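You operate a simulated robot arm through the tools that you are given. There is no shell and no other tool. Be economical: measure what you need, move in short steps, check, and stop when the job is done.

You are at the controls of a simulated robot arm. One attempt, no reset.

## Task
Pump oil into the oil pan up to its line and load the brush from it.
Fine: stand the pan on the cold plate above the green knob; lay the brush back; no spill.

Only the result counts: the job must be done as asked and must still hold three seconds after the hand-in. Knocking over, shifting, dropping, spilling or breaking anything else fails it.

## Robot
A 6-joint arm with a two-finger parallel gripper, fixed in place. Base frame: the origin is at the foot of the arm, x ahead of it, y to its left, z up; the work surface is at about z = 0.862. Readings come in m, degrees, newtons and seconds.
With the tool pointing down near the work surface it reaches from about 0.24 to 0.64 m from the base axis. Its first joint turns from -66.0 to 66.0 degrees. Payload 2.7 kg.
The tool frame sits at the grasp point between the pads (the TCP): z along the fingers, y along the line on which they close. The tips reach 0.023 m beyond it. The gripper opens to 0.094 m. The fingers are 0.038 m wide and 0.01 m thick; the gripper's body (0.054 by 0.096 m) begins 0.039 m behind the TCP.
Orientation is that of the tool frame in the base frame, as a unit quaternion [w, x, y, z]. With the fingers straight down and closing along the base's y, the tool's x points along the base's -x, its y along +y and its z along -z.

## Interface
- The arm moves only by the tool play_rows. Its argument "steps" is one flat list of numbers, 6 for each row, row after row: the shift along the base's x, y, z in m, then the turn, a rotation vector about the base's x, y, z in rad. In form: [dx, dy, dz, ax, ay, az, dx, dy, dz, ax, ay, az, ...]. A call has 1 to 20 rows; each row shifts and turns the commanded pose from where the row before left it. "grip" is the finger opening in m, from 0 to 0.094, set as the call begins (left out, the last holds). Rows are played at 5 a second. More than 0.05 m and 8.6 degrees between two rows, or a gripper value outside its range, and nothing of the call is played. Where a pose cannot be reached the arm comes as near as it can. A force on the tool above 40 N (or 10 N above the force at the start of the call, whichever is more), or a blocked arm, ends the call early, and 0.2 s more pass. Each finger travels about 0.045 m/s and halts on what it meets, pressing with about 40 N; the grip force reading is that of the motor and also rises with nothing between the fingers. The clock runs only during rows and for 0.2 s after the last one: add rows that do not move to give the fingers time. The reply holds the time, the measured pose of the TCP, the force on the tool along the base axes, the opening and the grip force, in the units named above and with some noise.
- Cameras (640 x 400 px; columns grow to the right, rows downward): "scene" is fixed at [0.0753, -0.4339, 1.3956]; the picture's right is [0.76, -0.65, 0.00], its down [-0.42, -0.49, -0.77] and it looks along [0.50, 0.58, -0.64] (base axes); focal length 248 px, centre (320, 200). "wrist" rides on the gripper at [-0.039, 0, -0.044] in the tool frame; the picture's right is [0.00, -1.00, 0.00], its down [0.97, 0.00, -0.24] and it looks along [0.24, 0.00, 0.97] (tool axes); focal length 218 px, centre (320, 200).
- get_image(camera): a new picture of that camera. The clock stands still meanwhile.
- measure_at(camera, pixels): for up to 12 pixels [column, row] of the newest picture of that camera ("zoom" is the newest enlarged one), the place [x, y, z] in the base frame of the surface seen there, good to about 0.003 m. The clock stands still meanwhile.
- enlarge(camera, box): a new picture of the part [left, top, right, bottom] of that camera's present view, enlarged. The clock stands still meanwhile.
- finish_job(): hands the job in; it is judged then, once.

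Go step by step. Measure first, check grasps and placings, and put right what went wrong. The budget is 80 turns and 38 pictures, counting those below and the enlarged ones. Unless the task says otherwise, let go and move clear before handing in, and close with one line.

The tools are called after "Emit:" as a command line: name --argument value ..., lists and objects as JSON in quotes. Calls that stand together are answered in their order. play_rows: Moves the arm, as the interface text tells. Its arguments: {"type":"object","properties":{"steps":{"type":"array","items":{"type":"number"}},"grip":{"type":"number"}},"required":["steps"]} The other tools are called the same way: get_image (camera) takes a picture; measure_at (camera, pixels) gives the place of the surface under pixels of a picture; enlarge (camera, box) takes an enlarged picture of a part of a camera's view; finish_job () hands the job in.

At the start:

```text
time_s: 0.0
eef_pos: [0.3933, -0.1179, 1.2362]
tool_rot: [0.002, -0.001, 1.0, -0.001]
wrist_force: [1.1, 0.3, -0.7]
width: 0.0938
grasp_force: 0.2
```

scene: 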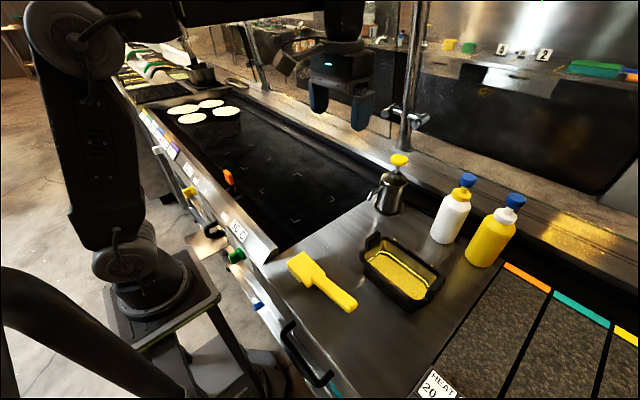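
wrist: 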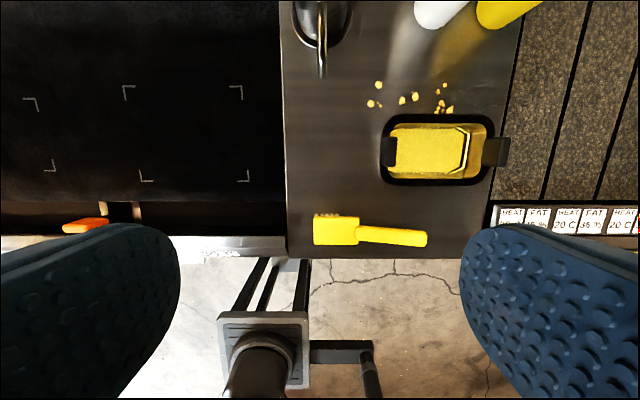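

The scene shows the pan near (402,272), the brush near (322,282), and three possible oil sources: a pitcher at (390,190), a white bottle at (452,212) and a yellow bottle at (492,232). I'll take enlarged views and then measure.

Emit:
enlarge --camera "scene" --box '[340, 130, 560, 320]'

Emit:
enlarge --camera "scene" --box '[130, 80, 390, 320]'

Emit:
enlarge --camera "wrist" --box '[280, 0, 540, 260]'

```text
2.11 times, centred on (450, 225) of scene
```

zoom: 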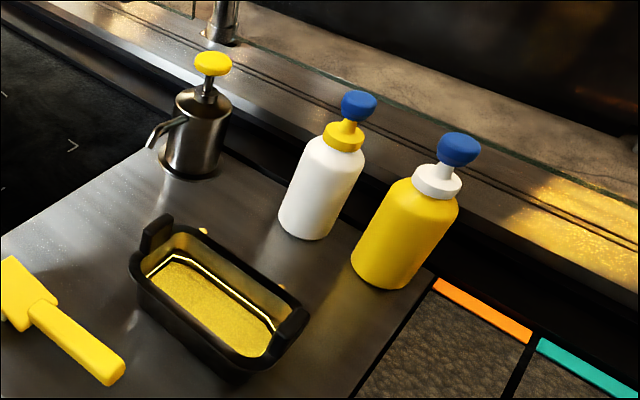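

```text
1.67 times, centred on (260, 200) of scene
```

zoom: 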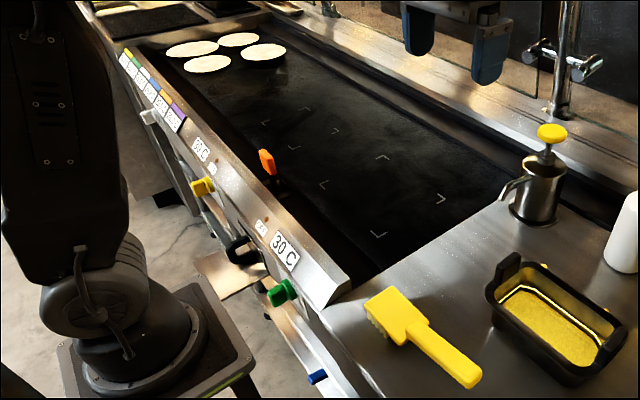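

```text
1.54 times, centred on (410, 130) of wrist
```

zoom: 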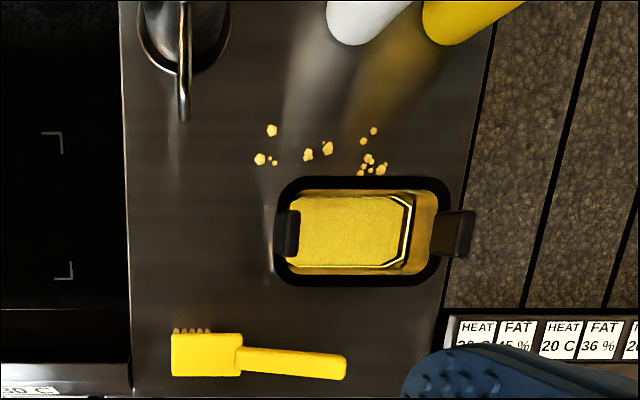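

The wrist zoom shows the pitcher's spout pointing toward the arm, and pan handles at both ends. Now I'll measure the main points.

Emit:
get_image --camera "wrist"

Emit:
get_image --camera "scene"

Emit:
measure_at --camera "wrist" --pixels '[[322, 72], [318, 20], [388, 150], [497, 150], [437, 118], [437, 183], [420, 150], [478, 150], [335, 230], [415, 238], [365, 235], [300, 180]]'

Emit:
measure_at --camera "wrist" --pixels '[[124, 86], [242, 86], [142, 181], [248, 181], [36, 98], [54, 170], [282, 100], [510, 100], [400, 80], [270, 240], [400, 255], [260, 210]]'

Emit:
measure_at --camera "scene" --pixels '[[399, 158], [393, 177], [378, 194], [390, 210], [468, 180], [515, 200], [237, 255], [229, 178], [372, 240], [438, 288], [305, 268], [340, 298]]'

```text
32 pictures are left
```

wrist: 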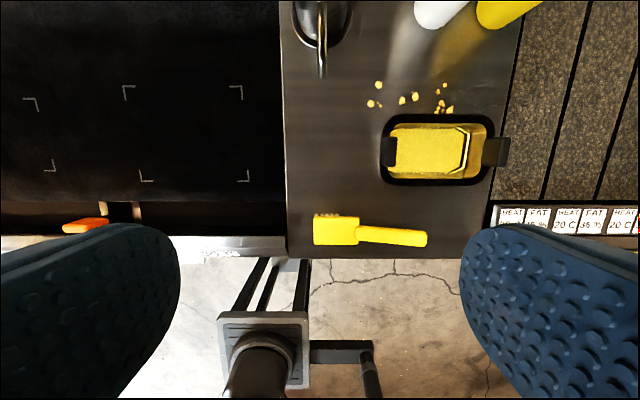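

```text
31 pictures are left
```

scene: 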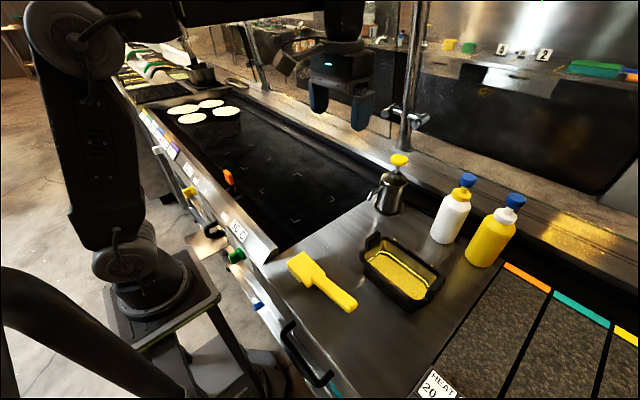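

```text
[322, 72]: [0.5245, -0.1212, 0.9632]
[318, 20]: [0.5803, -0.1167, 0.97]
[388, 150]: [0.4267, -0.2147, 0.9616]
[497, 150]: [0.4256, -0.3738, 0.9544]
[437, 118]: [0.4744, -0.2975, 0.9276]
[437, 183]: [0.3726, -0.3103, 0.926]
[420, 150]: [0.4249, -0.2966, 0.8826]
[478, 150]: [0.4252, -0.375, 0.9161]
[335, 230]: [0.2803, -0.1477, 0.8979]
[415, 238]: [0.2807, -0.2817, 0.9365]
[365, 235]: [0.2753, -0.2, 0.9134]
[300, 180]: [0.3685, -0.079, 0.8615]
```

```text
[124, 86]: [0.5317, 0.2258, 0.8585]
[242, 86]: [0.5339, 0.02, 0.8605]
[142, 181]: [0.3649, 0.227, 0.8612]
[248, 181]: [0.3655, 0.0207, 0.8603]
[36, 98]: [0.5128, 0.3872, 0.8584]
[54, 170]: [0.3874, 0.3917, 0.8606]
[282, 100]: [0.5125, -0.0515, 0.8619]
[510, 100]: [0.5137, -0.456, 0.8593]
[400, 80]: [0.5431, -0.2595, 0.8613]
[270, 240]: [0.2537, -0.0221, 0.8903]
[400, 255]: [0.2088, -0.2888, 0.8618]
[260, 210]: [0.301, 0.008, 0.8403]
```

```text
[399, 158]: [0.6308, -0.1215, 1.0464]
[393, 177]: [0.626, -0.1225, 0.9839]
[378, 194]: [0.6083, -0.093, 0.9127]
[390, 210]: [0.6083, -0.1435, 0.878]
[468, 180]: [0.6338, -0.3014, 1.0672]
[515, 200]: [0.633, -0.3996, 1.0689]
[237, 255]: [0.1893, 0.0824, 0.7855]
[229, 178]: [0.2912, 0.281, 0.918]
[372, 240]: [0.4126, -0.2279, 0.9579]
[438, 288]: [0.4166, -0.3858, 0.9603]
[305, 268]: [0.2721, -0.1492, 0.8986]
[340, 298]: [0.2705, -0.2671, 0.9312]
```

The green knob is at y≈0.08, so its zone is the bracket square x 0.365–0.532, y 0.02–0.227. I'll move in closer to inspect the pan, line, handles and spout.

Emit:
play_rows --steps '[0.0, -0.03, -0.03, 0, 0, 0, 0.0, -0.03, -0.03, 0, 0, 0, 0.0, -0.03, -0.03, 0, 0, 0, 0, -0.03, -0.02, 0, 0, 0]'

Emit:
get_image --camera "wrist"

Emit:
enlarge --camera "scene" --box '[350, 140, 450, 220]'

```text
time_s: 1.0
eef_pos: [0.3931, -0.2389, 1.1262]
tool_rot: [0.0, -0.001, 1.0, 0.0]
wrist_force: [0.4, -0.2, 0.9]
width: 0.0939
grasp_force: 0.0
```

```text
30 pictures are left
```

wrist: 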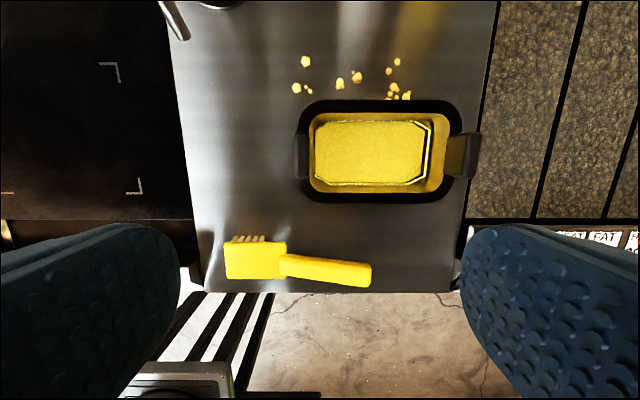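

```text
5.00 times, centred on (400, 180) of scene
```

zoom: 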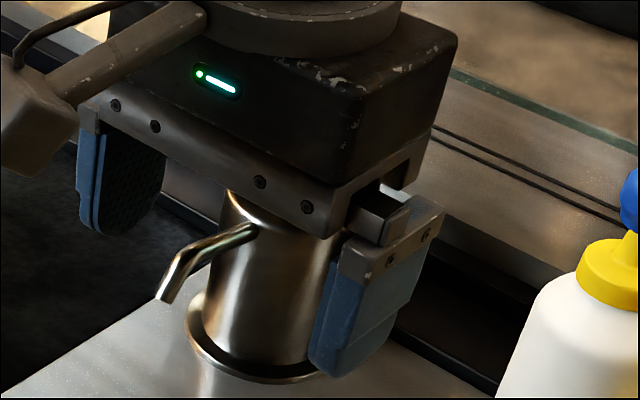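

Emit:
measure_at --camera "zoom" --pixels '[[166, 298], [180, 262], [210, 245], [245, 232], [250, 365]]'

Emit:
measure_at --camera "wrist" --pixels '[[302, 135], [302, 155], [302, 178], [298, 155], [309, 155], [477, 135], [477, 155], [472, 178], [380, 107], [380, 196], [370, 150], [437, 150]]'

Emit:
measure_at --camera "wrist" --pixels '[[185, 36], [170, 8], [466, 155], [480, 155], [318, 120], [318, 180], [424, 150], [290, 266], [330, 271], [368, 277], [228, 262], [245, 240]]'

Emit:
enlarge --camera "wrist" --box '[280, 80, 500, 218]'

Emit:
enlarge --camera "scene" --box '[345, 220, 455, 320]'

```text
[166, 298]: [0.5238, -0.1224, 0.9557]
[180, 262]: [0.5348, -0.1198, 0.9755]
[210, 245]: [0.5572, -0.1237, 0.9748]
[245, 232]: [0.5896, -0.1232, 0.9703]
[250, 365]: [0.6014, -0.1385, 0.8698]
```

```text
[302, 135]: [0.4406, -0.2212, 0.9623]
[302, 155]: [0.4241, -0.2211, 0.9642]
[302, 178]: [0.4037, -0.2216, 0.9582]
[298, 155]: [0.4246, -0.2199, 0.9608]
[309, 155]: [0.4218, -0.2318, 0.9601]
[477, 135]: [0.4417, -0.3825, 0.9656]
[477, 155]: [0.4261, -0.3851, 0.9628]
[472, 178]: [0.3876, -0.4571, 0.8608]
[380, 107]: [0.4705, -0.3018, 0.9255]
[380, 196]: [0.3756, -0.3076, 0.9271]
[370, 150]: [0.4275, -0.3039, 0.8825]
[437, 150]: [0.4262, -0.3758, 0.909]
```

```text
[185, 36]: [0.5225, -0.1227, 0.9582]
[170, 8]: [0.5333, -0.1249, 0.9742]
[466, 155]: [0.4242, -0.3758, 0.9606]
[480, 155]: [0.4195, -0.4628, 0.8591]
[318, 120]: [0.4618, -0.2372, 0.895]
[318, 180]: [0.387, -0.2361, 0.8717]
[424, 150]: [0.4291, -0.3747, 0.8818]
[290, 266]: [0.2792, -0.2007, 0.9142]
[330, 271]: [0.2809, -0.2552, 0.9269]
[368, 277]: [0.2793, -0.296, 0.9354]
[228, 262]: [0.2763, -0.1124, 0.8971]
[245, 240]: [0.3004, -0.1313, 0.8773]
```

```text
2.90 times, centred on (390, 149) of wrist
```

zoom: 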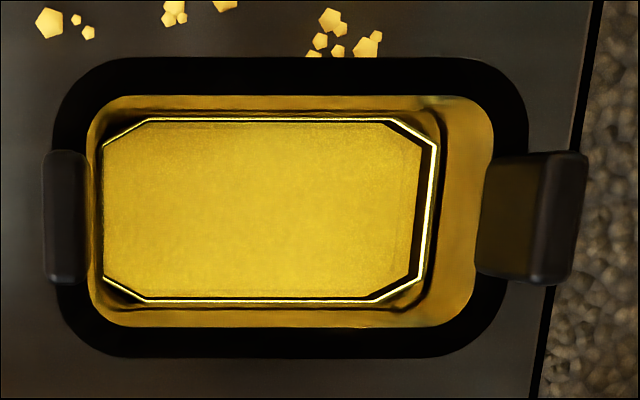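

```text
4.00 times, centred on (400, 270) of scene
```

zoom: 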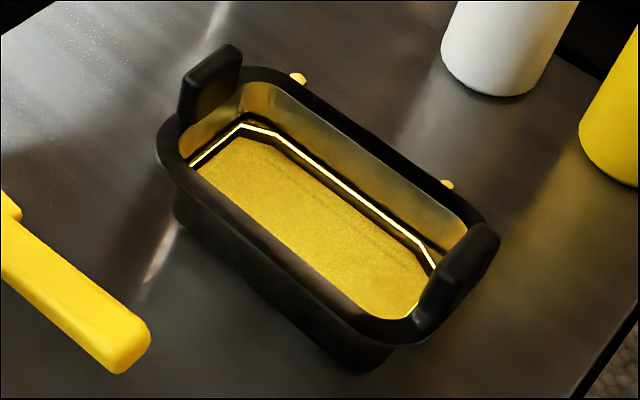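

The spout tip is at (0.523,−0.122,0.955), the pan centre is (0.423,−0.303), its rim is at 0.927 and its tab tops at 0.963. Before moving the pan I'll measure the crumbs at (305,60) in the wrist view and the fill line.

Emit:
measure_at --camera "wrist" --pixels '[[296, 88], [306, 61], [340, 83], [356, 77], [398, 62], [406, 96], [390, 93], [307, 90], [290, 75]]'

Emit:
measure_at --camera "zoom" --pixels '[[340, 195], [300, 165], [242, 126], [205, 155], [300, 250], [420, 300], [300, 78], [447, 185], [470, 245], [490, 235], [350, 365]]'

```text
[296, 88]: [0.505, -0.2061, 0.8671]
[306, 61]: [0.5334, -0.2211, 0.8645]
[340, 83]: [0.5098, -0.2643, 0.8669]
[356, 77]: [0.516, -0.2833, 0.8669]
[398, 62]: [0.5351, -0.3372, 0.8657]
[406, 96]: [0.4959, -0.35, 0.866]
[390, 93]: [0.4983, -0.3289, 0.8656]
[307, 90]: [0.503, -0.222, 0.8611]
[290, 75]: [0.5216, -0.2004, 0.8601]
```

```text
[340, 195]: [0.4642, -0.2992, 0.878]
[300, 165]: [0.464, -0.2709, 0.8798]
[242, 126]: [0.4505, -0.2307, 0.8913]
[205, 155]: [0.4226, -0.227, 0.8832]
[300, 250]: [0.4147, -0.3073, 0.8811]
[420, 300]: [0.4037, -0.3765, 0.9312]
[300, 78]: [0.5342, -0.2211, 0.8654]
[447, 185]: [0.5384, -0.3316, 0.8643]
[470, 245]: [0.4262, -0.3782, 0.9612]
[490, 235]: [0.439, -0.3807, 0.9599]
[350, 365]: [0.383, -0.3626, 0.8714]
```

Crumbs stand about 4 mm tall at y ≤ −0.20 and x ≥ 0.495, so I'll set the pan at about (0.51,−0.115), clear of them. I'm grasping the right tab at (0.425,−0.383) first.

Emit:
play_rows --grip 0.05 --steps '[0.016, -0.036, -0.03, 0, 0, 0, 0.016, -0.036, -0.03, 0, 0, 0, 0, -0.036, -0.03, 0, 0, 0, 0, -0.036, -0.036, 0, 0, 0, 0, 0, 0, 0, 0, 0, 0, 0, -0.025, 0, 0, 0, 0, 0, -0.023, 0, 0, 0, 0, 0, 0, 0, 0, 0]'

Emit:
get_image --camera "wrist"

```text
refused: row 4 steps farther than a row can; nothing moved
```

```text
26 pictures are left
```

wrist: 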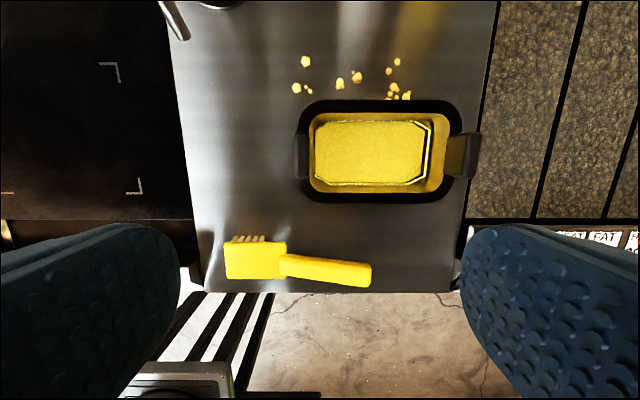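

One row was too long, so nothing moved. I'm resending the move with shorter rows.

Emit:
play_rows --grip 0.05 --steps '[0.016, -0.036, -0.03, 0, 0, 0, 0.016, -0.036, -0.03, 0, 0, 0, 0, -0.036, -0.03, 0, 0, 0, 0, -0.036, -0.03, 0, 0, 0, 0, 0, -0.006, 0, 0, 0, 0, 0, -0.025, 0, 0, 0, 0, 0, -0.023, 0, 0, 0, 0, 0, 0, 0, 0, 0]'

Emit:
get_image --camera "scene"

```text
time_s: 2.8
eef_pos: [0.4241, -0.383, 0.9528]
tool_rot: [0.002, -0.001, 1.0, 0.0]
wrist_force: [0.6, -0.3, -0.4]
width: 0.05
grasp_force: 0.0
```

```text
25 pictures are left
```

scene: 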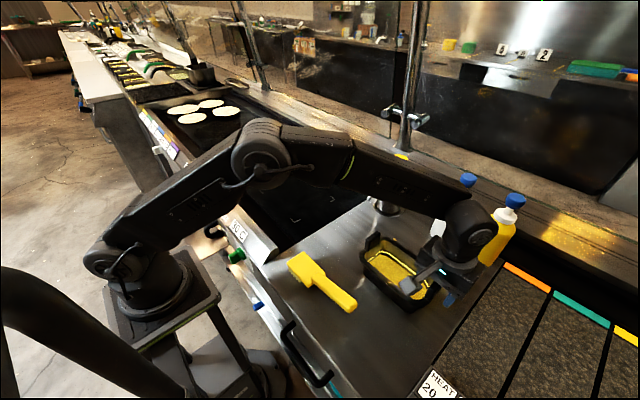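

The fingers straddle the right tab with no contact. I'll close, then lift 12 mm.

Emit:
play_rows --grip 0.0 --steps '[0, 0, 0, 0, 0, 0, 0, 0, 0, 0, 0, 0, 0, 0, 0, 0, 0, 0, 0, 0, 0, 0, 0, 0, 0, 0, 0, 0, 0, 0]'

Emit:
play_rows --steps '[0, 0, 0.003, 0, 0, 0, 0, 0, 0.003, 0, 0, 0, 0, 0, 0.003, 0, 0, 0, 0, 0, 0.003, 0, 0, 0, 0, 0, 0, 0, 0, 0]'

Emit:
get_image --camera "wrist"

Emit:
enlarge --camera "scene" --box '[340, 220, 460, 320]'

```text
time_s: 4.0
eef_pos: [0.4244, -0.3824, 0.953]
tool_rot: [0.001, -0.001, 1.0, 0.001]
wrist_force: [0.1, 0.9, -0.3]
width: 0.0146
grasp_force: 39.9
```

```text
time_s: 5.2
eef_pos: [0.4257, -0.382, 0.965]
tool_rot: [0.001, 0.0, 1.0, 0.002]
wrist_force: [-0.5, 0.3, -3.3]
width: 0.0147
grasp_force: 40.4
```

```text
24 pictures are left
```

wrist: 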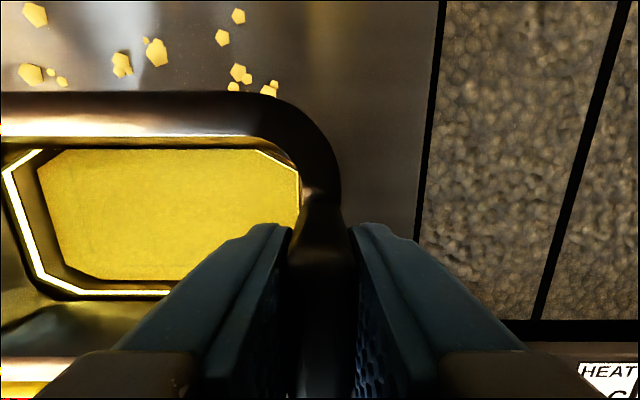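

```text
4.00 times, centred on (400, 270) of scene
```

zoom: 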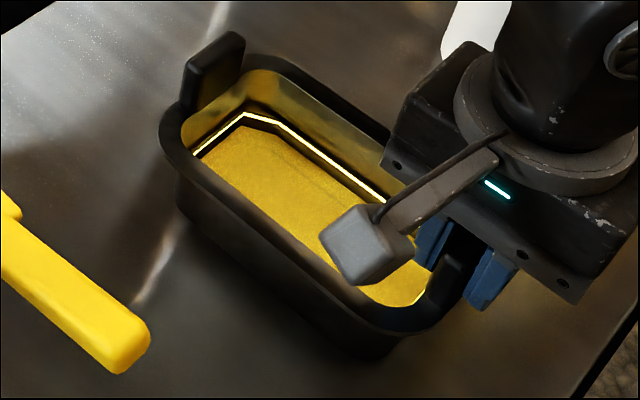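

The pan lifted with a load of about 3 N. I'll check for tilt by comparing the left tab's height.

Emit:
measure_at --camera "zoom" --pixels '[[220, 45], [205, 65], [300, 75], [175, 125], [380, 130], [320, 295]]'

```text
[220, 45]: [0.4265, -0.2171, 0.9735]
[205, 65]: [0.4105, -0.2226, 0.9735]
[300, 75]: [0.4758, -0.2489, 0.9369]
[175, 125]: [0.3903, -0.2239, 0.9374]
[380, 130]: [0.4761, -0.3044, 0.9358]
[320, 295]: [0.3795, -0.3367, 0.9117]
```

The pan is level in the grip. I'll move it +y by 0.188 and then +x by 0.085, sliding it under the spout.

Emit:
play_rows --steps '[0, 0.01, 0, 0, 0, 0, 0, 0.02, 0, 0, 0, 0, 0, 0.02, 0, 0, 0, 0, 0, 0.02, 0, 0, 0, 0, 0, 0.02, 0, 0, 0, 0, 0, 0.02, 0, 0, 0, 0, 0, 0.02, 0, 0, 0, 0, 0, 0.02, 0, 0, 0, 0, 0, 0.02, 0, 0, 0, 0, 0, 0.018, 0, 0, 0, 0, 0, 0, 0, 0, 0, 0, 0.01, 0, 0, 0, 0, 0, 0.015, 0, 0, 0, 0, 0, 0.015, 0, 0, 0, 0, 0]'

Emit:
enlarge --camera "scene" --box '[310, 160, 450, 270]'

```text
time_s: 8.2
eef_pos: [0.4642, -0.1924, 0.964]
tool_rot: [0.0, -0.001, 1.0, 0.001]
wrist_force: [0.3, -0.5, -3.0]
width: 0.0148
grasp_force: 40.6
```

```text
3.64 times, centred on (380, 215) of scene
```

zoom: 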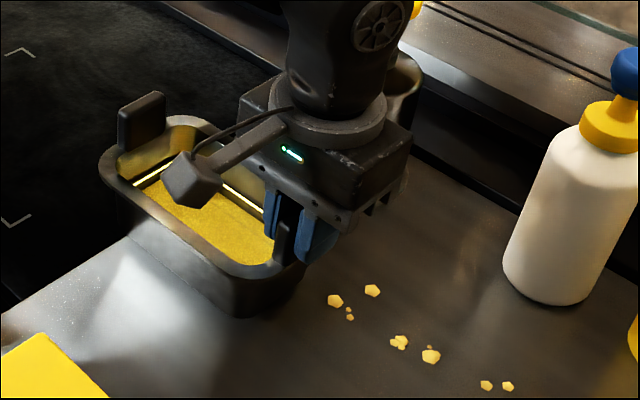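

The pan is carried safely and the crumbs are undisturbed. I'll finish the slide under the spout and lower it.

Emit:
play_rows --steps '[0.012, 0, 0, 0, 0, 0, 0.012, 0, 0, 0, 0, 0, 0.012, 0, 0, 0, 0, 0, 0.008, 0, 0, 0, 0, 0, 0, 0, 0, 0, 0, 0, 0, 0, -0.004, 0, 0, 0, 0, 0, -0.004, 0, 0, 0, 0, 0, -0.003, 0, 0, 0, 0, 0, 0, 0, 0, 0]'

Emit:
enlarge --camera "scene" --box '[310, 150, 450, 260]'

```text
time_s: 10.2
eef_pos: [0.5089, -0.1929, 0.9533]
tool_rot: [0.001, -0.001, 1.0, 0.0]
wrist_force: [-0.1, -1.0, -1.3]
width: 0.0148
grasp_force: 40.0
```

```text
3.64 times, centred on (380, 205) of scene
```

zoom: 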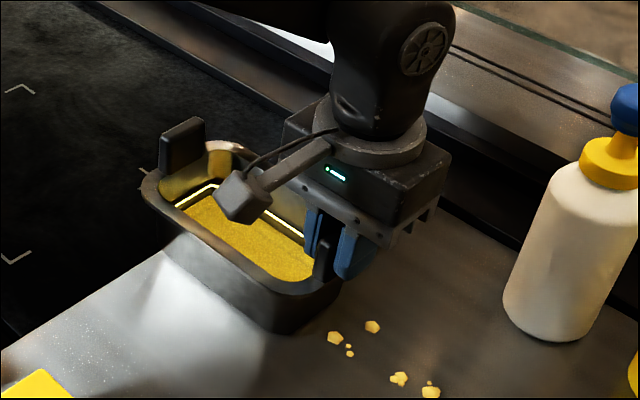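

The force has dropped to −1.3 N, so the pan is touching down. I'll release and rise straight up.

Emit:
play_rows --steps '[0, 0, -0.001, 0, 0, 0, 0, 0, 0, 0, 0, 0]'

Emit:
play_rows --grip 0.036 --steps '[0, 0, 0, 0, 0, 0, 0, 0, 0, 0, 0, 0, 0, 0, 0, 0, 0, 0, 0, 0, 0.02, 0, 0, 0, 0, 0, 0.03, 0, 0, 0, 0, 0, 0.04, 0, 0, 0, 0, 0, 0.04, 0, 0, 0, -0.03, 0, 0.03, 0, 0, 0, -0.03, 0, 0.03, 0, 0, 0]'

Emit:
get_image --camera "wrist"

Emit:
enlarge --camera "scene" --box '[310, 140, 450, 250]'

```text
time_s: 10.8
eef_pos: [0.5094, -0.1933, 0.9537]
tool_rot: [0.0, 0.0, 1.0, 0.0]
wrist_force: [-3.5, 1.6, 6.1]
width: 0.0148
grasp_force: 39.9
```

```text
time_s: 12.8
eef_pos: [0.4477, -0.193, 1.1417]
tool_rot: [0.0, -0.002, 1.0, 0.001]
wrist_force: [0.0, -0.3, 0.3]
width: 0.0361
grasp_force: 0.1
```

```text
20 pictures are left
```

wrist: 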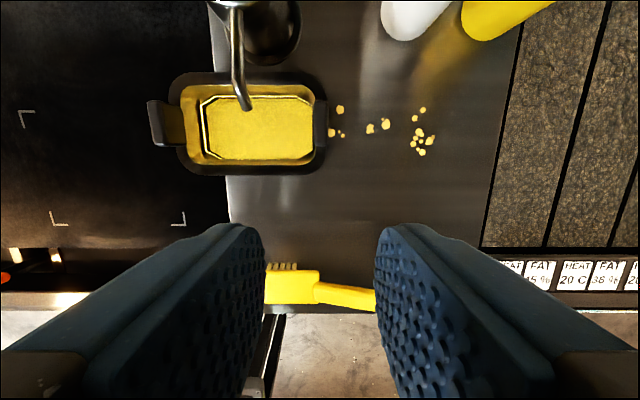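

```text
3.64 times, centred on (380, 195) of scene
```

zoom: 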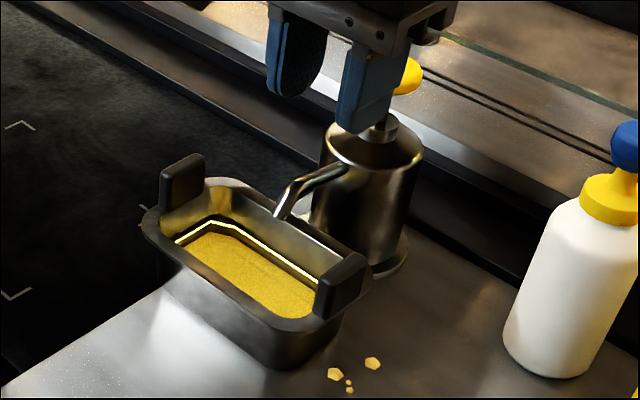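

The spout at (247,105) sits over the middle of the pan. I'll close the fingers and move above the yellow pump knob at about (0.632,−0.122).

Emit:
play_rows --grip 0.0 --steps '[0.03, 0.012, 0, 0, 0, 0, 0.03, 0.012, 0, 0, 0, 0, 0.03, 0.012, 0, 0, 0, 0, 0.03, 0.012, -0.01, 0, 0, 0, 0.03, 0.012, -0.01, 0, 0, 0, 0.033, 0.011, -0.012, 0, 0, 0, 0, 0, 0, 0, 0, 0]'

Emit:
enlarge --camera "scene" --box '[330, 110, 450, 210]'

```text
time_s: 14.4
eef_pos: [0.5917, -0.1235, 1.1007]
tool_rot: [0.001, -0.002, 1.0, 0.0]
wrist_force: [-0.3, -0.4, 0.1]
width: 0.0
grasp_force: 40.5
out of reach, approached as far as the arm can: row 5, 6
```

```text
4.00 times, centred on (390, 160) of scene
```

zoom: 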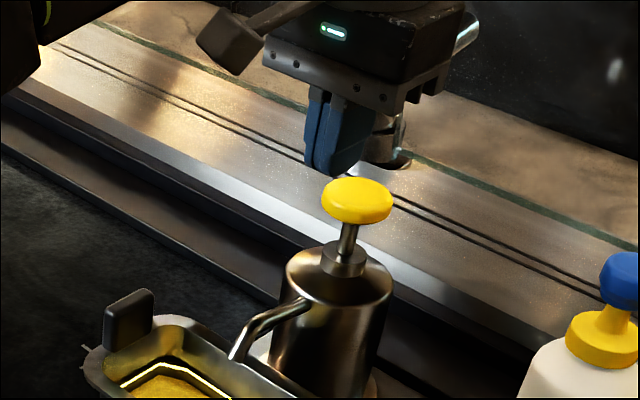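

With the tool vertical, the arm stops at x=0.592, short of the knob at 0.63. I'll tilt the fingers outward by 0.45 rad about the base y to extend the reach.

Emit:
play_rows --steps '[0, 0, 0.005, 0, -0.15, 0, 0, 0, 0.005, 0, -0.15, 0, 0, 0, 0, 0, -0.15, 0, 0, 0, 0, 0, 0, 0]'

```text
time_s: 15.4
eef_pos: [0.5899, -0.1222, 1.1123]
tool_rot: [0.224, 0.0, 0.975, 0.0]
wrist_force: [-1.2, -0.1, -0.1]
width: 0.0002
grasp_force: 39.7
```

The tilt worked and the command stayed at x=0.59. Next I'll move +x by 0.047 and lower to just above the knob.

Emit:
play_rows --steps '[0.02, 0, 0, 0, 0, 0, 0.015, 0, -0.005, 0, 0, 0, 0.012, 0, -0.01, 0, 0, 0, 0, 0, -0.005, 0, 0, 0, 0, 0, 0, 0, 0, 0]'

Emit:
enlarge --camera "scene" --box '[350, 120, 440, 200]'

```text
time_s: 16.6
eef_pos: [0.6383, -0.1209, 1.0919]
tool_rot: [0.223, -0.001, 0.975, 0.001]
wrist_force: [0.3, -0.5, 0.3]
width: 0.0
grasp_force: 39.3
```

```text
5.00 times, centred on (395, 160) of scene
```

zoom: 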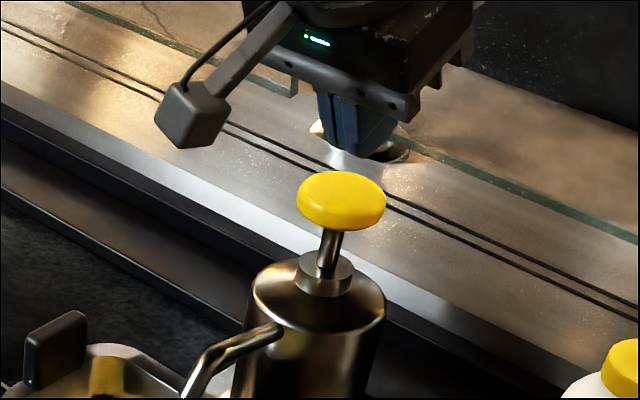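

Emit:
measure_at --camera "zoom" --pixels '[[342, 188], [342, 174], [342, 205], [302, 190], [382, 195], [355, 150], [335, 145], [342, 225]]'

```text
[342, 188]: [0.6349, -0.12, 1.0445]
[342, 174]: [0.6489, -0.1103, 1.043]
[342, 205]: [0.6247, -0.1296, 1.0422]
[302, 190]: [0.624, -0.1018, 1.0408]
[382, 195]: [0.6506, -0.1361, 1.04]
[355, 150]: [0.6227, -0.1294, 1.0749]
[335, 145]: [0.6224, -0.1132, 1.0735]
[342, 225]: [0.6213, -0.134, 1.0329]
```

Knob centre is (0.636,−0.120) with top at 1.0445, and the finger tips are about 18 mm above it. I'll press slowly and watch the force.

Emit:
play_rows --steps '[0.004, 0, -0.008, 0, 0, 0, 0, 0, -0.008, 0, 0, 0, 0, 0, -0.004, 0, 0, 0, 0, 0, -0.004, 0, 0, 0, 0, 0, -0.004, 0, 0, 0, 0, 0, -0.004, 0, 0, 0, 0, 0, 0, 0, 0, 0]'

Emit:
enlarge --camera "scene" --box '[320, 130, 440, 250]'

```text
time_s: 18.2
eef_pos: [0.6402, -0.1216, 1.0594]
tool_rot: [0.224, -0.001, 0.975, 0.0]
wrist_force: [-0.7, -2.8, 5.7]
width: 0.0
grasp_force: 40.2
```

```text
3.33 times, centred on (380, 190) of scene
```

zoom: 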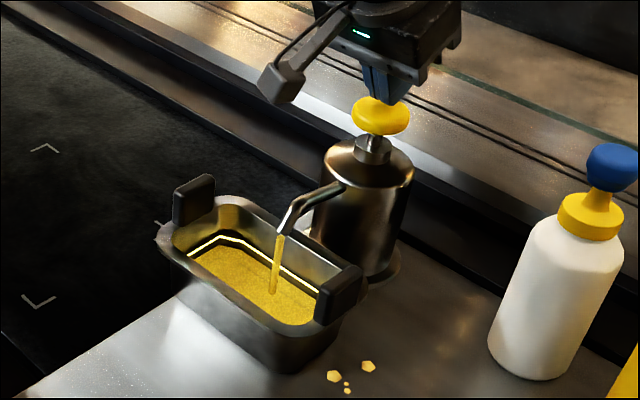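

Pressing gently (5.7 N) gives a clean stream into the pan. I'll press a bit further, hold briefly, then look.

Emit:
play_rows --steps '[0, 0, -0.003, 0, 0, 0, 0, 0, -0.003, 0, 0, 0, 0, 0, 0, 0, 0, 0]'

Emit:
enlarge --camera "scene" --box '[330, 160, 430, 250]'

```text
time_s: 19.0
eef_pos: [0.6392, -0.1208, 1.0549]
tool_rot: [0.224, 0.0, 0.975, 0.0]
wrist_force: [1.2, -0.8, 7.2]
width: 0.0
grasp_force: 40.2
```

```text
4.44 times, centred on (380, 205) of scene
```

zoom: 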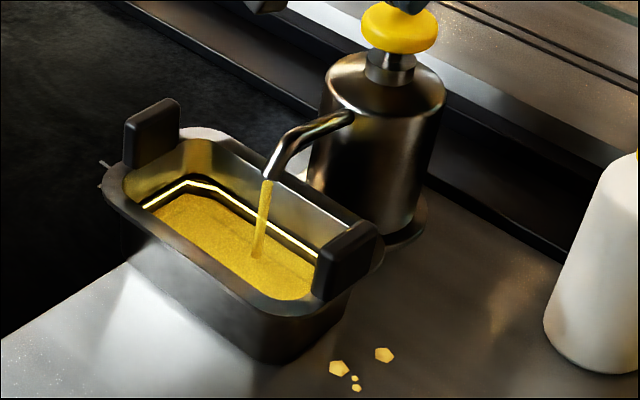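

Emit:
measure_at --camera "zoom" --pixels '[[200, 235], [220, 250], [290, 285], [190, 181], [250, 210], [300, 243], [155, 201], [200, 200], [400, 30]]'

Emit:
play_rows --steps '[0, 0, 0.006, 0, 0, 0, 0, 0, 0.006, 0, 0, 0, 0, 0, 0.006, 0, 0, 0, 0, 0, 0.006, 0, 0, 0, 0, 0, 0, 0, 0, 0, 0, 0, 0, 0, 0, 0]'

Emit:
enlarge --camera "scene" --box '[330, 140, 430, 250]'

```text
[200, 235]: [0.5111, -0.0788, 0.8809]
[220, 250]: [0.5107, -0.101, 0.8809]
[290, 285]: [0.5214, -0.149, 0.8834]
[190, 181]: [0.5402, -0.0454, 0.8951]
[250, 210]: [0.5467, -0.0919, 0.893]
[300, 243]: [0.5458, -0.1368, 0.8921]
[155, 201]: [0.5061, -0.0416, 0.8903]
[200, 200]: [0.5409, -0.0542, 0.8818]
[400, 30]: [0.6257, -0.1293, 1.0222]
```

```text
time_s: 20.4
eef_pos: [0.6414, -0.1205, 1.0777]
tool_rot: [0.223, 0.0, 0.975, 0.001]
wrist_force: [0.5, -0.6, -0.3]
width: 0.0
grasp_force: 40.3
```

```text
3.64 times, centred on (380, 195) of scene
```

zoom: 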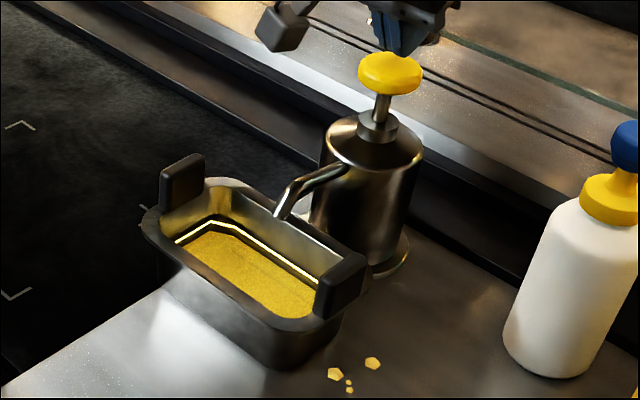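

The knob sprang back and the flow stopped. The line reads z≈0.893 and the surface ≈0.881. I'll press again and hold longer, to learn whether flow depends on time or on the stroke.

Emit:
play_rows --steps '[0, 0, -0.006, 0, 0, 0, 0, 0, -0.006, 0, 0, 0, 0, 0, -0.006, 0, 0, 0, 0, 0, -0.006, 0, 0, 0, 0, 0, 0, 0, 0, 0, 0, 0, 0, 0, 0, 0, 0, 0, 0, 0, 0, 0, 0, 0, 0, 0, 0, 0, 0, 0, 0, 0, 0, 0, 0, 0, 0, 0, 0, 0, 0, 0, 0, 0, 0, 0]'

Emit:
enlarge --camera "scene" --box '[330, 160, 430, 250]'

Emit:
measure_at --camera "zoom" --pixels '[[200, 235], [220, 250], [240, 265], [290, 285], [180, 215], [200, 200], [230, 220], [280, 270], [190, 230], [210, 240]]'

```text
time_s: 22.8
eef_pos: [0.641, -0.122, 1.0539]
tool_rot: [0.224, -0.001, 0.975, 0.0]
wrist_force: [-2.2, -2.4, 6.0]
width: 0.0002
grasp_force: 40.3
```

```text
4.44 times, centred on (380, 205) of scene
```

zoom: 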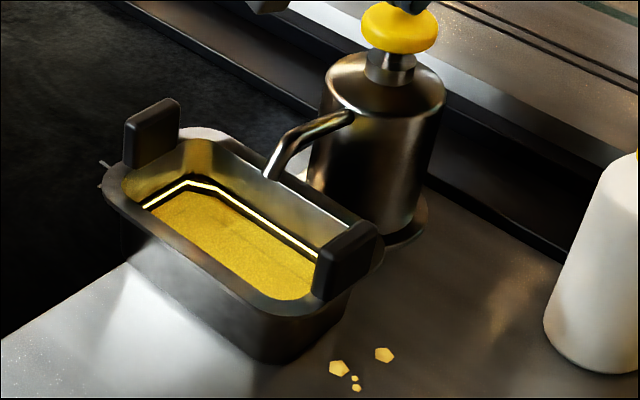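

```text
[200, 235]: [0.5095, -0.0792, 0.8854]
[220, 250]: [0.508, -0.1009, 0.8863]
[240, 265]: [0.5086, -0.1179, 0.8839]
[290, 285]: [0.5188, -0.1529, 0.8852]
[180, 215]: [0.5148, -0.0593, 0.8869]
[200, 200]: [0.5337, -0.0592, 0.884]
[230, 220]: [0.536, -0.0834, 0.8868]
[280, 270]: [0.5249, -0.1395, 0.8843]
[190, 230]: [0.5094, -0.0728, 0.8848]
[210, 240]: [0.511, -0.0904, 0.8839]
```

Oil comes per stroke: the surface rose to about 0.885 and flow stopped while held. I'll do one more full stroke (release, press, wait) and measure.

Emit:
play_rows --steps '[0, 0, 0.006, 0, 0, 0, 0, 0, 0.006, 0, 0, 0, 0, 0, 0.006, 0, 0, 0, 0, 0, 0.006, 0, 0, 0, 0, 0, 0, 0, 0, 0, 0, 0, 0, 0, 0, 0, 0, 0, -0.006, 0, 0, 0, 0, 0, -0.006, 0, 0, 0, 0, 0, -0.006, 0, 0, 0, 0, 0, -0.006, 0, 0, 0, 0, 0, 0, 0, 0, 0, 0, 0, 0, 0, 0, 0, 0, 0, 0, 0, 0, 0, 0, 0, 0, 0, 0, 0]'

Emit:
play_rows --steps '[0, 0, 0, 0, 0, 0, 0, 0, 0, 0, 0, 0, 0, 0, 0, 0, 0, 0]'

Emit:
enlarge --camera "scene" --box '[340, 185, 420, 235]'

Emit:
measure_at --camera "zoom" --pixels '[[160, 180], [220, 220], [280, 250], [320, 300], [360, 290], [240, 200], [300, 270], [400, 330], [200, 150], [180, 105], [280, 150], [350, 200]]'

```text
time_s: 25.8
eef_pos: [0.6401, -0.1221, 1.0532]
tool_rot: [0.224, -0.001, 0.975, 0.0]
wrist_force: [1.3, 0.0, 7.3]
width: 0.0002
grasp_force: 40.1
```

```text
time_s: 26.6
eef_pos: [0.6405, -0.1223, 1.0544]
tool_rot: [0.224, -0.001, 0.975, 0.0]
wrist_force: [1.3, -0.3, 7.3]
width: 0.0001
grasp_force: 40.2
```

```text
8.00 times, centred on (380, 210) of scene
```

zoom: 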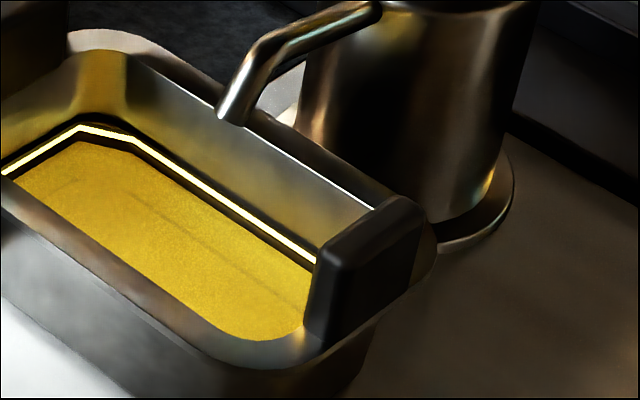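

```text
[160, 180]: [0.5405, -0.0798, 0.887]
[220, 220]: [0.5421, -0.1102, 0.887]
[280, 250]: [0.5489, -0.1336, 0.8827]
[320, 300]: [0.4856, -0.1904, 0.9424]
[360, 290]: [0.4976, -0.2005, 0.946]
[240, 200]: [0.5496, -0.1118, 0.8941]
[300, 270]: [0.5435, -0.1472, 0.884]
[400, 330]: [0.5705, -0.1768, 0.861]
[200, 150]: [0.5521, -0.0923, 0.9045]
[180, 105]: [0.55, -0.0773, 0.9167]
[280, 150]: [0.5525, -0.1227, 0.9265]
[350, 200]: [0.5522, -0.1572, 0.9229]
```

After three strokes the surface is still below the white line, with a dark band left at (80,136). Roughly 1.5–2 mm per stroke, so two more strokes and then recheck.

Emit:
play_rows --steps '[0, 0, 0.012, 0, 0, 0, 0, 0, 0.012, 0, 0, 0, 0, 0, 0, 0, 0, 0, 0, 0, -0.012, 0, 0, 0, 0, 0, -0.012, 0, 0, 0, 0, 0, 0, 0, 0, 0, 0, 0, 0, 0, 0, 0, 0, 0, 0, 0, 0, 0, 0, 0, 0, 0, 0, 0, 0, 0, 0, 0, 0, 0, 0, 0, 0.012, 0, 0, 0, 0, 0, 0.012, 0, 0, 0, 0, 0, 0, 0, 0, 0, 0, 0, -0.012, 0, 0, 0, 0, 0, -0.012, 0, 0, 0, 0, 0, 0, 0, 0, 0, 0, 0, 0, 0, 0, 0, 0, 0, 0, 0, 0, 0, 0, 0, 0, 0, 0, 0, 0, 0, 0, 0, 0, 0]'

Emit:
play_rows --steps '[0, 0, 0, 0, 0, 0, 0, 0, 0, 0, 0, 0]'

Emit:
enlarge --camera "scene" --box '[340, 185, 420, 235]'

Emit:
measure_at --camera "zoom" --pixels '[[160, 180], [220, 220], [280, 260], [80, 200], [120, 220], [240, 250], [290, 290], [180, 240], [100, 170], [80, 129], [200, 187], [290, 244]]'

```text
time_s: 30.8
eef_pos: [0.6392, -0.1196, 1.0546]
tool_rot: [0.224, -0.001, 0.975, 0.001]
wrist_force: [0.8, 0.4, 7.2]
width: 0.0
grasp_force: 39.7
```

```text
time_s: 31.4
eef_pos: [0.64, -0.121, 1.0554]
tool_rot: [0.225, 0.0, 0.974, 0.0]
wrist_force: [0.3, 0.8, 5.6]
width: 0.0
grasp_force: 39.7
```

```text
8.00 times, centred on (380, 210) of scene
```

zoom: 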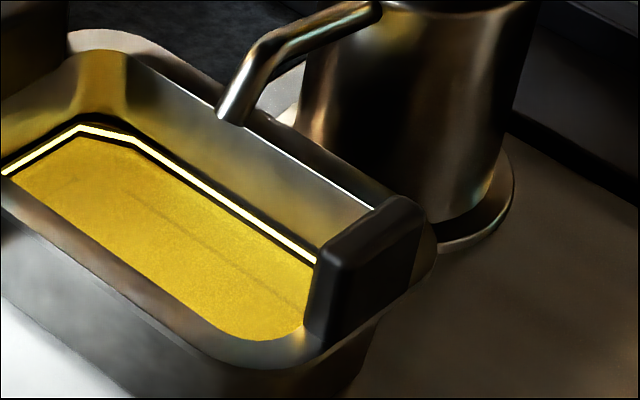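

```text
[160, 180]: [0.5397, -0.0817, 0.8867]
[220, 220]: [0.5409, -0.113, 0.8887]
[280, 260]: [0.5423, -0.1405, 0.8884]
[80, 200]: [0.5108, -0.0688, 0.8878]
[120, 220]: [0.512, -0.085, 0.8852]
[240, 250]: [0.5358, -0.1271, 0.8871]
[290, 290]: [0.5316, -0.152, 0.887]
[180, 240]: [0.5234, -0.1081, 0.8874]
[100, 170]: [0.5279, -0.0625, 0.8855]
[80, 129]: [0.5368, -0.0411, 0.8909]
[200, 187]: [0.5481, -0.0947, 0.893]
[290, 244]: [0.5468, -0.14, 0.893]
```

The surface is now about 0.887 against the line at about 0.892, and the dark band has halved. Two more strokes.

Emit:
play_rows --steps '[0, 0, 0.012, 0, 0, 0, 0, 0, 0.012, 0, 0, 0, 0, 0, 0, 0, 0, 0, 0, 0, -0.012, 0, 0, 0, 0, 0, -0.012, 0, 0, 0, 0, 0, 0, 0, 0, 0, 0, 0, 0, 0, 0, 0, 0, 0, 0, 0, 0, 0, 0, 0, 0, 0, 0, 0, 0, 0, 0, 0, 0, 0, 0, 0, 0.012, 0, 0, 0, 0, 0, 0.012, 0, 0, 0, 0, 0, 0, 0, 0, 0, 0, 0, -0.012, 0, 0, 0, 0, 0, -0.012, 0, 0, 0, 0, 0, 0, 0, 0, 0, 0, 0, 0, 0, 0, 0, 0, 0, 0, 0, 0, 0, 0, 0, 0, 0, 0, 0, 0, 0, 0, 0, 0, 0]'

Emit:
play_rows --steps '[0, 0, 0, 0, 0, 0, 0, 0, 0, 0, 0, 0]'

Emit:
enlarge --camera "scene" --box '[340, 185, 420, 235]'

Emit:
measure_at --camera "zoom" --pixels '[[160, 180], [220, 220], [280, 260], [80, 200], [120, 220], [240, 250], [290, 290], [180, 240], [100, 170], [80, 129], [200, 187], [290, 244]]'

```text
time_s: 35.6
eef_pos: [0.6398, -0.1206, 1.0529]
tool_rot: [0.225, -0.001, 0.974, 0.001]
wrist_force: [0.5, -2.0, 6.4]
width: 0.0001
grasp_force: 40.4
```

```text
time_s: 36.2
eef_pos: [0.641, -0.1216, 1.0548]
tool_rot: [0.225, -0.001, 0.974, 0.0]
wrist_force: [0.2, -1.7, 5.3]
width: 0.0
grasp_force: 40.1
```

```text
8.00 times, centred on (380, 210) of scene
```

zoom: 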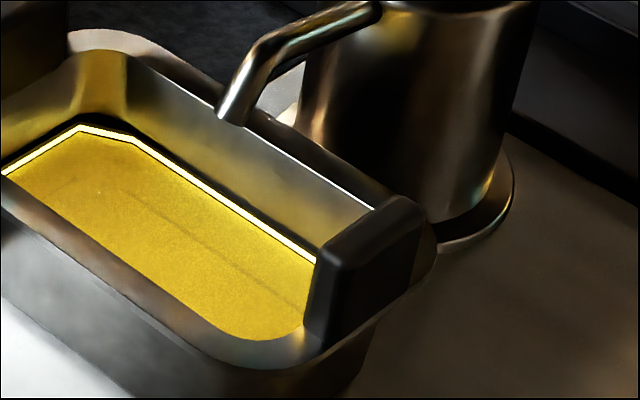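

```text
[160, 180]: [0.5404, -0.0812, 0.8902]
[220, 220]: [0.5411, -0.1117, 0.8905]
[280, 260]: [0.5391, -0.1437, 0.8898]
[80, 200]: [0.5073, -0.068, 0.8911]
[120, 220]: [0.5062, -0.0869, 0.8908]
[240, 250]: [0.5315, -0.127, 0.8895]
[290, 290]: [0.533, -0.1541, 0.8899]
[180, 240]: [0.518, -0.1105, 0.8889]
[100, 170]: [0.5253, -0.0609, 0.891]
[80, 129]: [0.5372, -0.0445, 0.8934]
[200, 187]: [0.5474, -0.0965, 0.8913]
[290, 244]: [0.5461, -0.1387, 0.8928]
```

The oil, at about 0.890, is just touching the underside of the line at about 0.892. One more stroke should bring it to the line; then I'll release and back off.

Emit:
play_rows --steps '[0, 0, 0.012, 0, 0, 0, 0, 0, 0.012, 0, 0, 0, 0, 0, 0, 0, 0, 0, 0, 0, -0.012, 0, 0, 0, 0, 0, -0.012, 0, 0, 0, 0, 0, 0, 0, 0, 0, 0, 0, 0, 0, 0, 0, 0, 0, 0, 0, 0, 0, 0, 0, 0, 0, 0, 0, 0, 0, 0, 0, 0, 0, 0, 0, 0.012, 0, 0, 0, 0, 0, 0.012, 0, 0, 0, 0, 0, 0.03, 0, 0, 0, -0.03, 0, 0.02, 0, 0, 0, -0.03, 0, 0.01, 0, 0, 0, -0.03, 0, 0, 0, 0.15, 0, -0.03, 0, 0, 0, 0.15, 0, -0.02, 0, 0, 0, 0.15, 0]'

Emit:
enlarge --camera "scene" --box '[340, 185, 420, 235]'

Emit:
measure_at --camera "zoom" --pixels '[[160, 180], [220, 220], [280, 260], [80, 200], [120, 220], [240, 250], [290, 290], [180, 240], [100, 170], [80, 129], [200, 187], [290, 244]]'

```text
time_s: 40.0
eef_pos: [0.5019, -0.1221, 1.1381]
tool_rot: [0.0, -0.001, 1.0, -0.001]
wrist_force: [0.5, 0.0, 1.3]
width: 0.0
grasp_force: 39.7
```

```text
8.00 times, centred on (380, 210) of scene
```

zoom: 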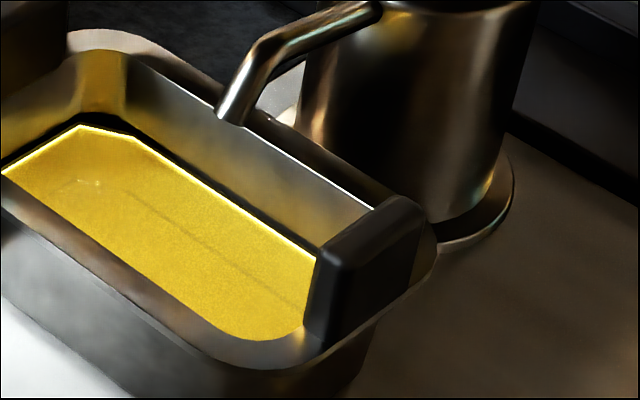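

```text
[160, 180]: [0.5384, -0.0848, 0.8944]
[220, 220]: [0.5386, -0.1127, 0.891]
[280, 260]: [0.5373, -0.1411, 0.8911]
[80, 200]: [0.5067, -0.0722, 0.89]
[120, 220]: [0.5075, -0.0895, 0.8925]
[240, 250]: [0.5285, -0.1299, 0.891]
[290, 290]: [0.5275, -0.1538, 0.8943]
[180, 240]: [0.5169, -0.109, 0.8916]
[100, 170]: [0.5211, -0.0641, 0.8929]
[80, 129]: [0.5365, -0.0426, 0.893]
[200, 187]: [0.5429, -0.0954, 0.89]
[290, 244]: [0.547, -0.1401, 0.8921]
```

The oil at about 0.892 now meets the line all round, with no spill. I'll re-grasp the right tab as before at (0.509,−0.193,0.953).

Emit:
play_rows --grip 0.036 --steps '[0.0035, -0.035, 0, 0, 0, 0, 0.0035, -0.036, 0, 0, 0, 0, 0, 0, -0.04, 0, 0, 0, 0, 0, -0.04, 0, 0, 0, 0, 0, -0.04, 0, 0, 0, 0, 0, -0.035, 0, 0, 0, 0, 0, -0.03, 0, 0, 0, 0, 0, 0, 0, 0, 0]'

```text
time_s: 41.8
eef_pos: [0.5062, -0.1931, 0.9536]
tool_rot: [0.0, 0.0, 1.0, 0.0]
wrist_force: [-0.4, -0.3, 0.5]
width: 0.036
grasp_force: 0.0
```

In position with no contact. I'll close, then lift gently.

Emit:
play_rows --grip 0.0 --steps '[0, 0, 0, 0, 0, 0, 0, 0, 0, 0, 0, 0, 0, 0, 0, 0, 0, 0, 0, 0, 0, 0, 0, 0, 0, 0, 0, 0, 0, 0]'

Emit:
play_rows --steps '[0, 0, 0.001, 0, 0, 0, 0, 0, 0.002, 0, 0, 0, 0, 0, 0.002, 0, 0, 0, 0, 0, 0.002, 0, 0, 0, 0, 0, 0.002, 0, 0, 0, 0, 0, 0.001, 0, 0, 0, 0, 0, 0, 0, 0, 0]'

Emit:
enlarge --camera "scene" --box '[320, 160, 430, 250]'

Emit:
measure_at --camera "zoom" --pixels '[[190, 105], [170, 180], [280, 280], [215, 150], [230, 220], [180, 210]]'

```text
time_s: 43.0
eef_pos: [0.507, -0.1934, 0.9536]
tool_rot: [0.0, 0.0, 1.0, 0.001]
wrist_force: [0.1, -0.3, -0.1]
width: 0.0146
grasp_force: 39.9
```

```text
time_s: 44.6
eef_pos: [0.5076, -0.1936, 0.9627]
tool_rot: [0.002, -0.001, 1.0, 0.0]
wrist_force: [0.0, -0.3, -4.8]
width: 0.0147
grasp_force: 40.3
```

```text
4.44 times, centred on (375, 205) of scene
```

zoom: 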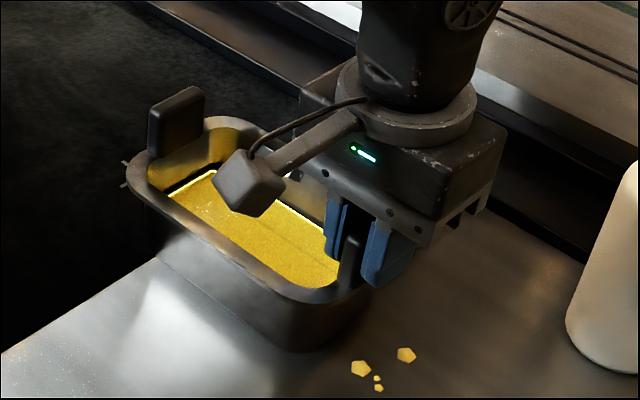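

```text
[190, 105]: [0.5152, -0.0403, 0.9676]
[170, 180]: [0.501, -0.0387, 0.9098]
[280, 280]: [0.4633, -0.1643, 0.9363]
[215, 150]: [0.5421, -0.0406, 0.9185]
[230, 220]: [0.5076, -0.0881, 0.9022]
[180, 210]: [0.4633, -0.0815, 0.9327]
```

Lifted level with a load of about 4.8 N. I'll back out −x slowly from under the spout.

Emit:
play_rows --steps '[-0.002, 0, 0, 0, 0, 0, -0.005, 0, 0, 0, 0, 0, -0.008, 0, 0, 0, 0, 0, -0.01, 0, 0, 0, 0, 0, -0.01, 0, 0, 0, 0, 0, -0.01, 0, 0, 0, 0, 0, -0.01, 0, 0, 0, 0, 0, -0.01, 0, 0, 0, 0, 0, -0.01, 0, 0, 0, 0, 0, -0.01, 0, 0, 0, 0, 0, -0.007, 0, 0, 0, 0, 0, -0.004, 0, 0.001, 0, 0, 0, -0.002, 0, 0.001, 0, 0, 0, 0, 0, 0, 0, 0, 0]'

Emit:
play_rows --steps '[0, 0.002, 0, 0, 0, 0, 0, 0.005, 0, 0, 0, 0, 0, 0.009, 0, 0, 0, 0, 0, 0.012, 0, 0, 0, 0, 0, 0.015, 0, 0, 0, 0, 0, 0.017, 0, 0, 0, 0, 0, 0.018, 0, 0, 0, 0, 0, 0.018, 0, 0, 0, 0, 0, 0.018, 0, 0, 0, 0, 0, 0.018, 0, 0, 0, 0, 0, 0.018, 0, 0, 0, 0, 0, 0.018, 0, 0, 0, 0, 0, 0.018, 0, 0, 0, 0, 0, 0.016, 0, 0, 0, 0, 0, 0.013, 0, 0, 0, 0, 0, 0.01, 0, 0, 0, 0, 0, 0.007, 0, 0, 0, 0, 0, 0.004, 0, 0, 0, 0, 0, 0.002, 0, 0, 0, 0, 0, 0, 0, 0, 0, 0]'

Emit:
play_rows --steps '[0.002, 0, 0, 0, 0, 0, 0.005, 0, 0, 0, 0, 0, 0.008, 0, 0, 0, 0, 0, 0.009, 0, 0, 0, 0, 0, 0.008, 0, 0, 0, 0, 0, 0.005, 0, 0, 0, 0, 0, 0.002, 0, 0, 0, 0, 0, 0, 0, 0, 0, 0, 0]'

Emit:
get_image --camera "scene"

```text
time_s: 47.6
eef_pos: [0.4093, -0.1927, 0.9654]
tool_rot: [0.001, -0.001, 1.0, -0.001]
wrist_force: [0.2, 0.3, -5.2]
width: 0.0149
grasp_force: 39.9
```

```text
time_s: 51.8
eef_pos: [0.4083, 0.0448, 0.9655]
tool_rot: [0.001, -0.002, 1.0, 0.0]
wrist_force: [0.6, 0.1, -5.5]
width: 0.0147
grasp_force: 40.0
```

```text
time_s: 53.6
eef_pos: [0.4494, 0.0435, 0.9638]
tool_rot: [0.002, -0.001, 1.0, 0.0]
wrist_force: [1.0, 0.0, -4.3]
width: 0.0147
grasp_force: 39.9
```

```text
7 pictures are left
```

scene: 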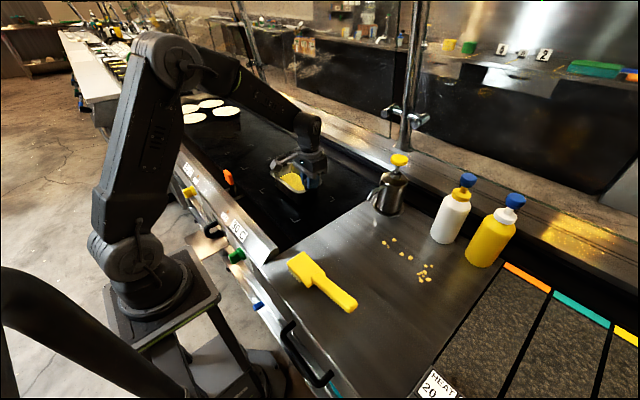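

The pan is over the marked zone and the counter is clean. I'll lower onto the plate slowly, feeling for contact.

Emit:
play_rows --steps '[0, 0, -0.002, 0, 0, 0, 0, 0, -0.003, 0, 0, 0, 0, 0, -0.003, 0, 0, 0, 0, 0, -0.002, 0, 0, 0, 0, 0, -0.001, 0, 0, 0, 0, 0, 0, 0, 0, 0]'

```text
time_s: 55.0
eef_pos: [0.4485, 0.0457, 0.9533]
tool_rot: [0.0, -0.001, 1.0, 0.0]
wrist_force: [-0.3, -0.6, -4.9]
width: 0.0147
grasp_force: 39.9
```

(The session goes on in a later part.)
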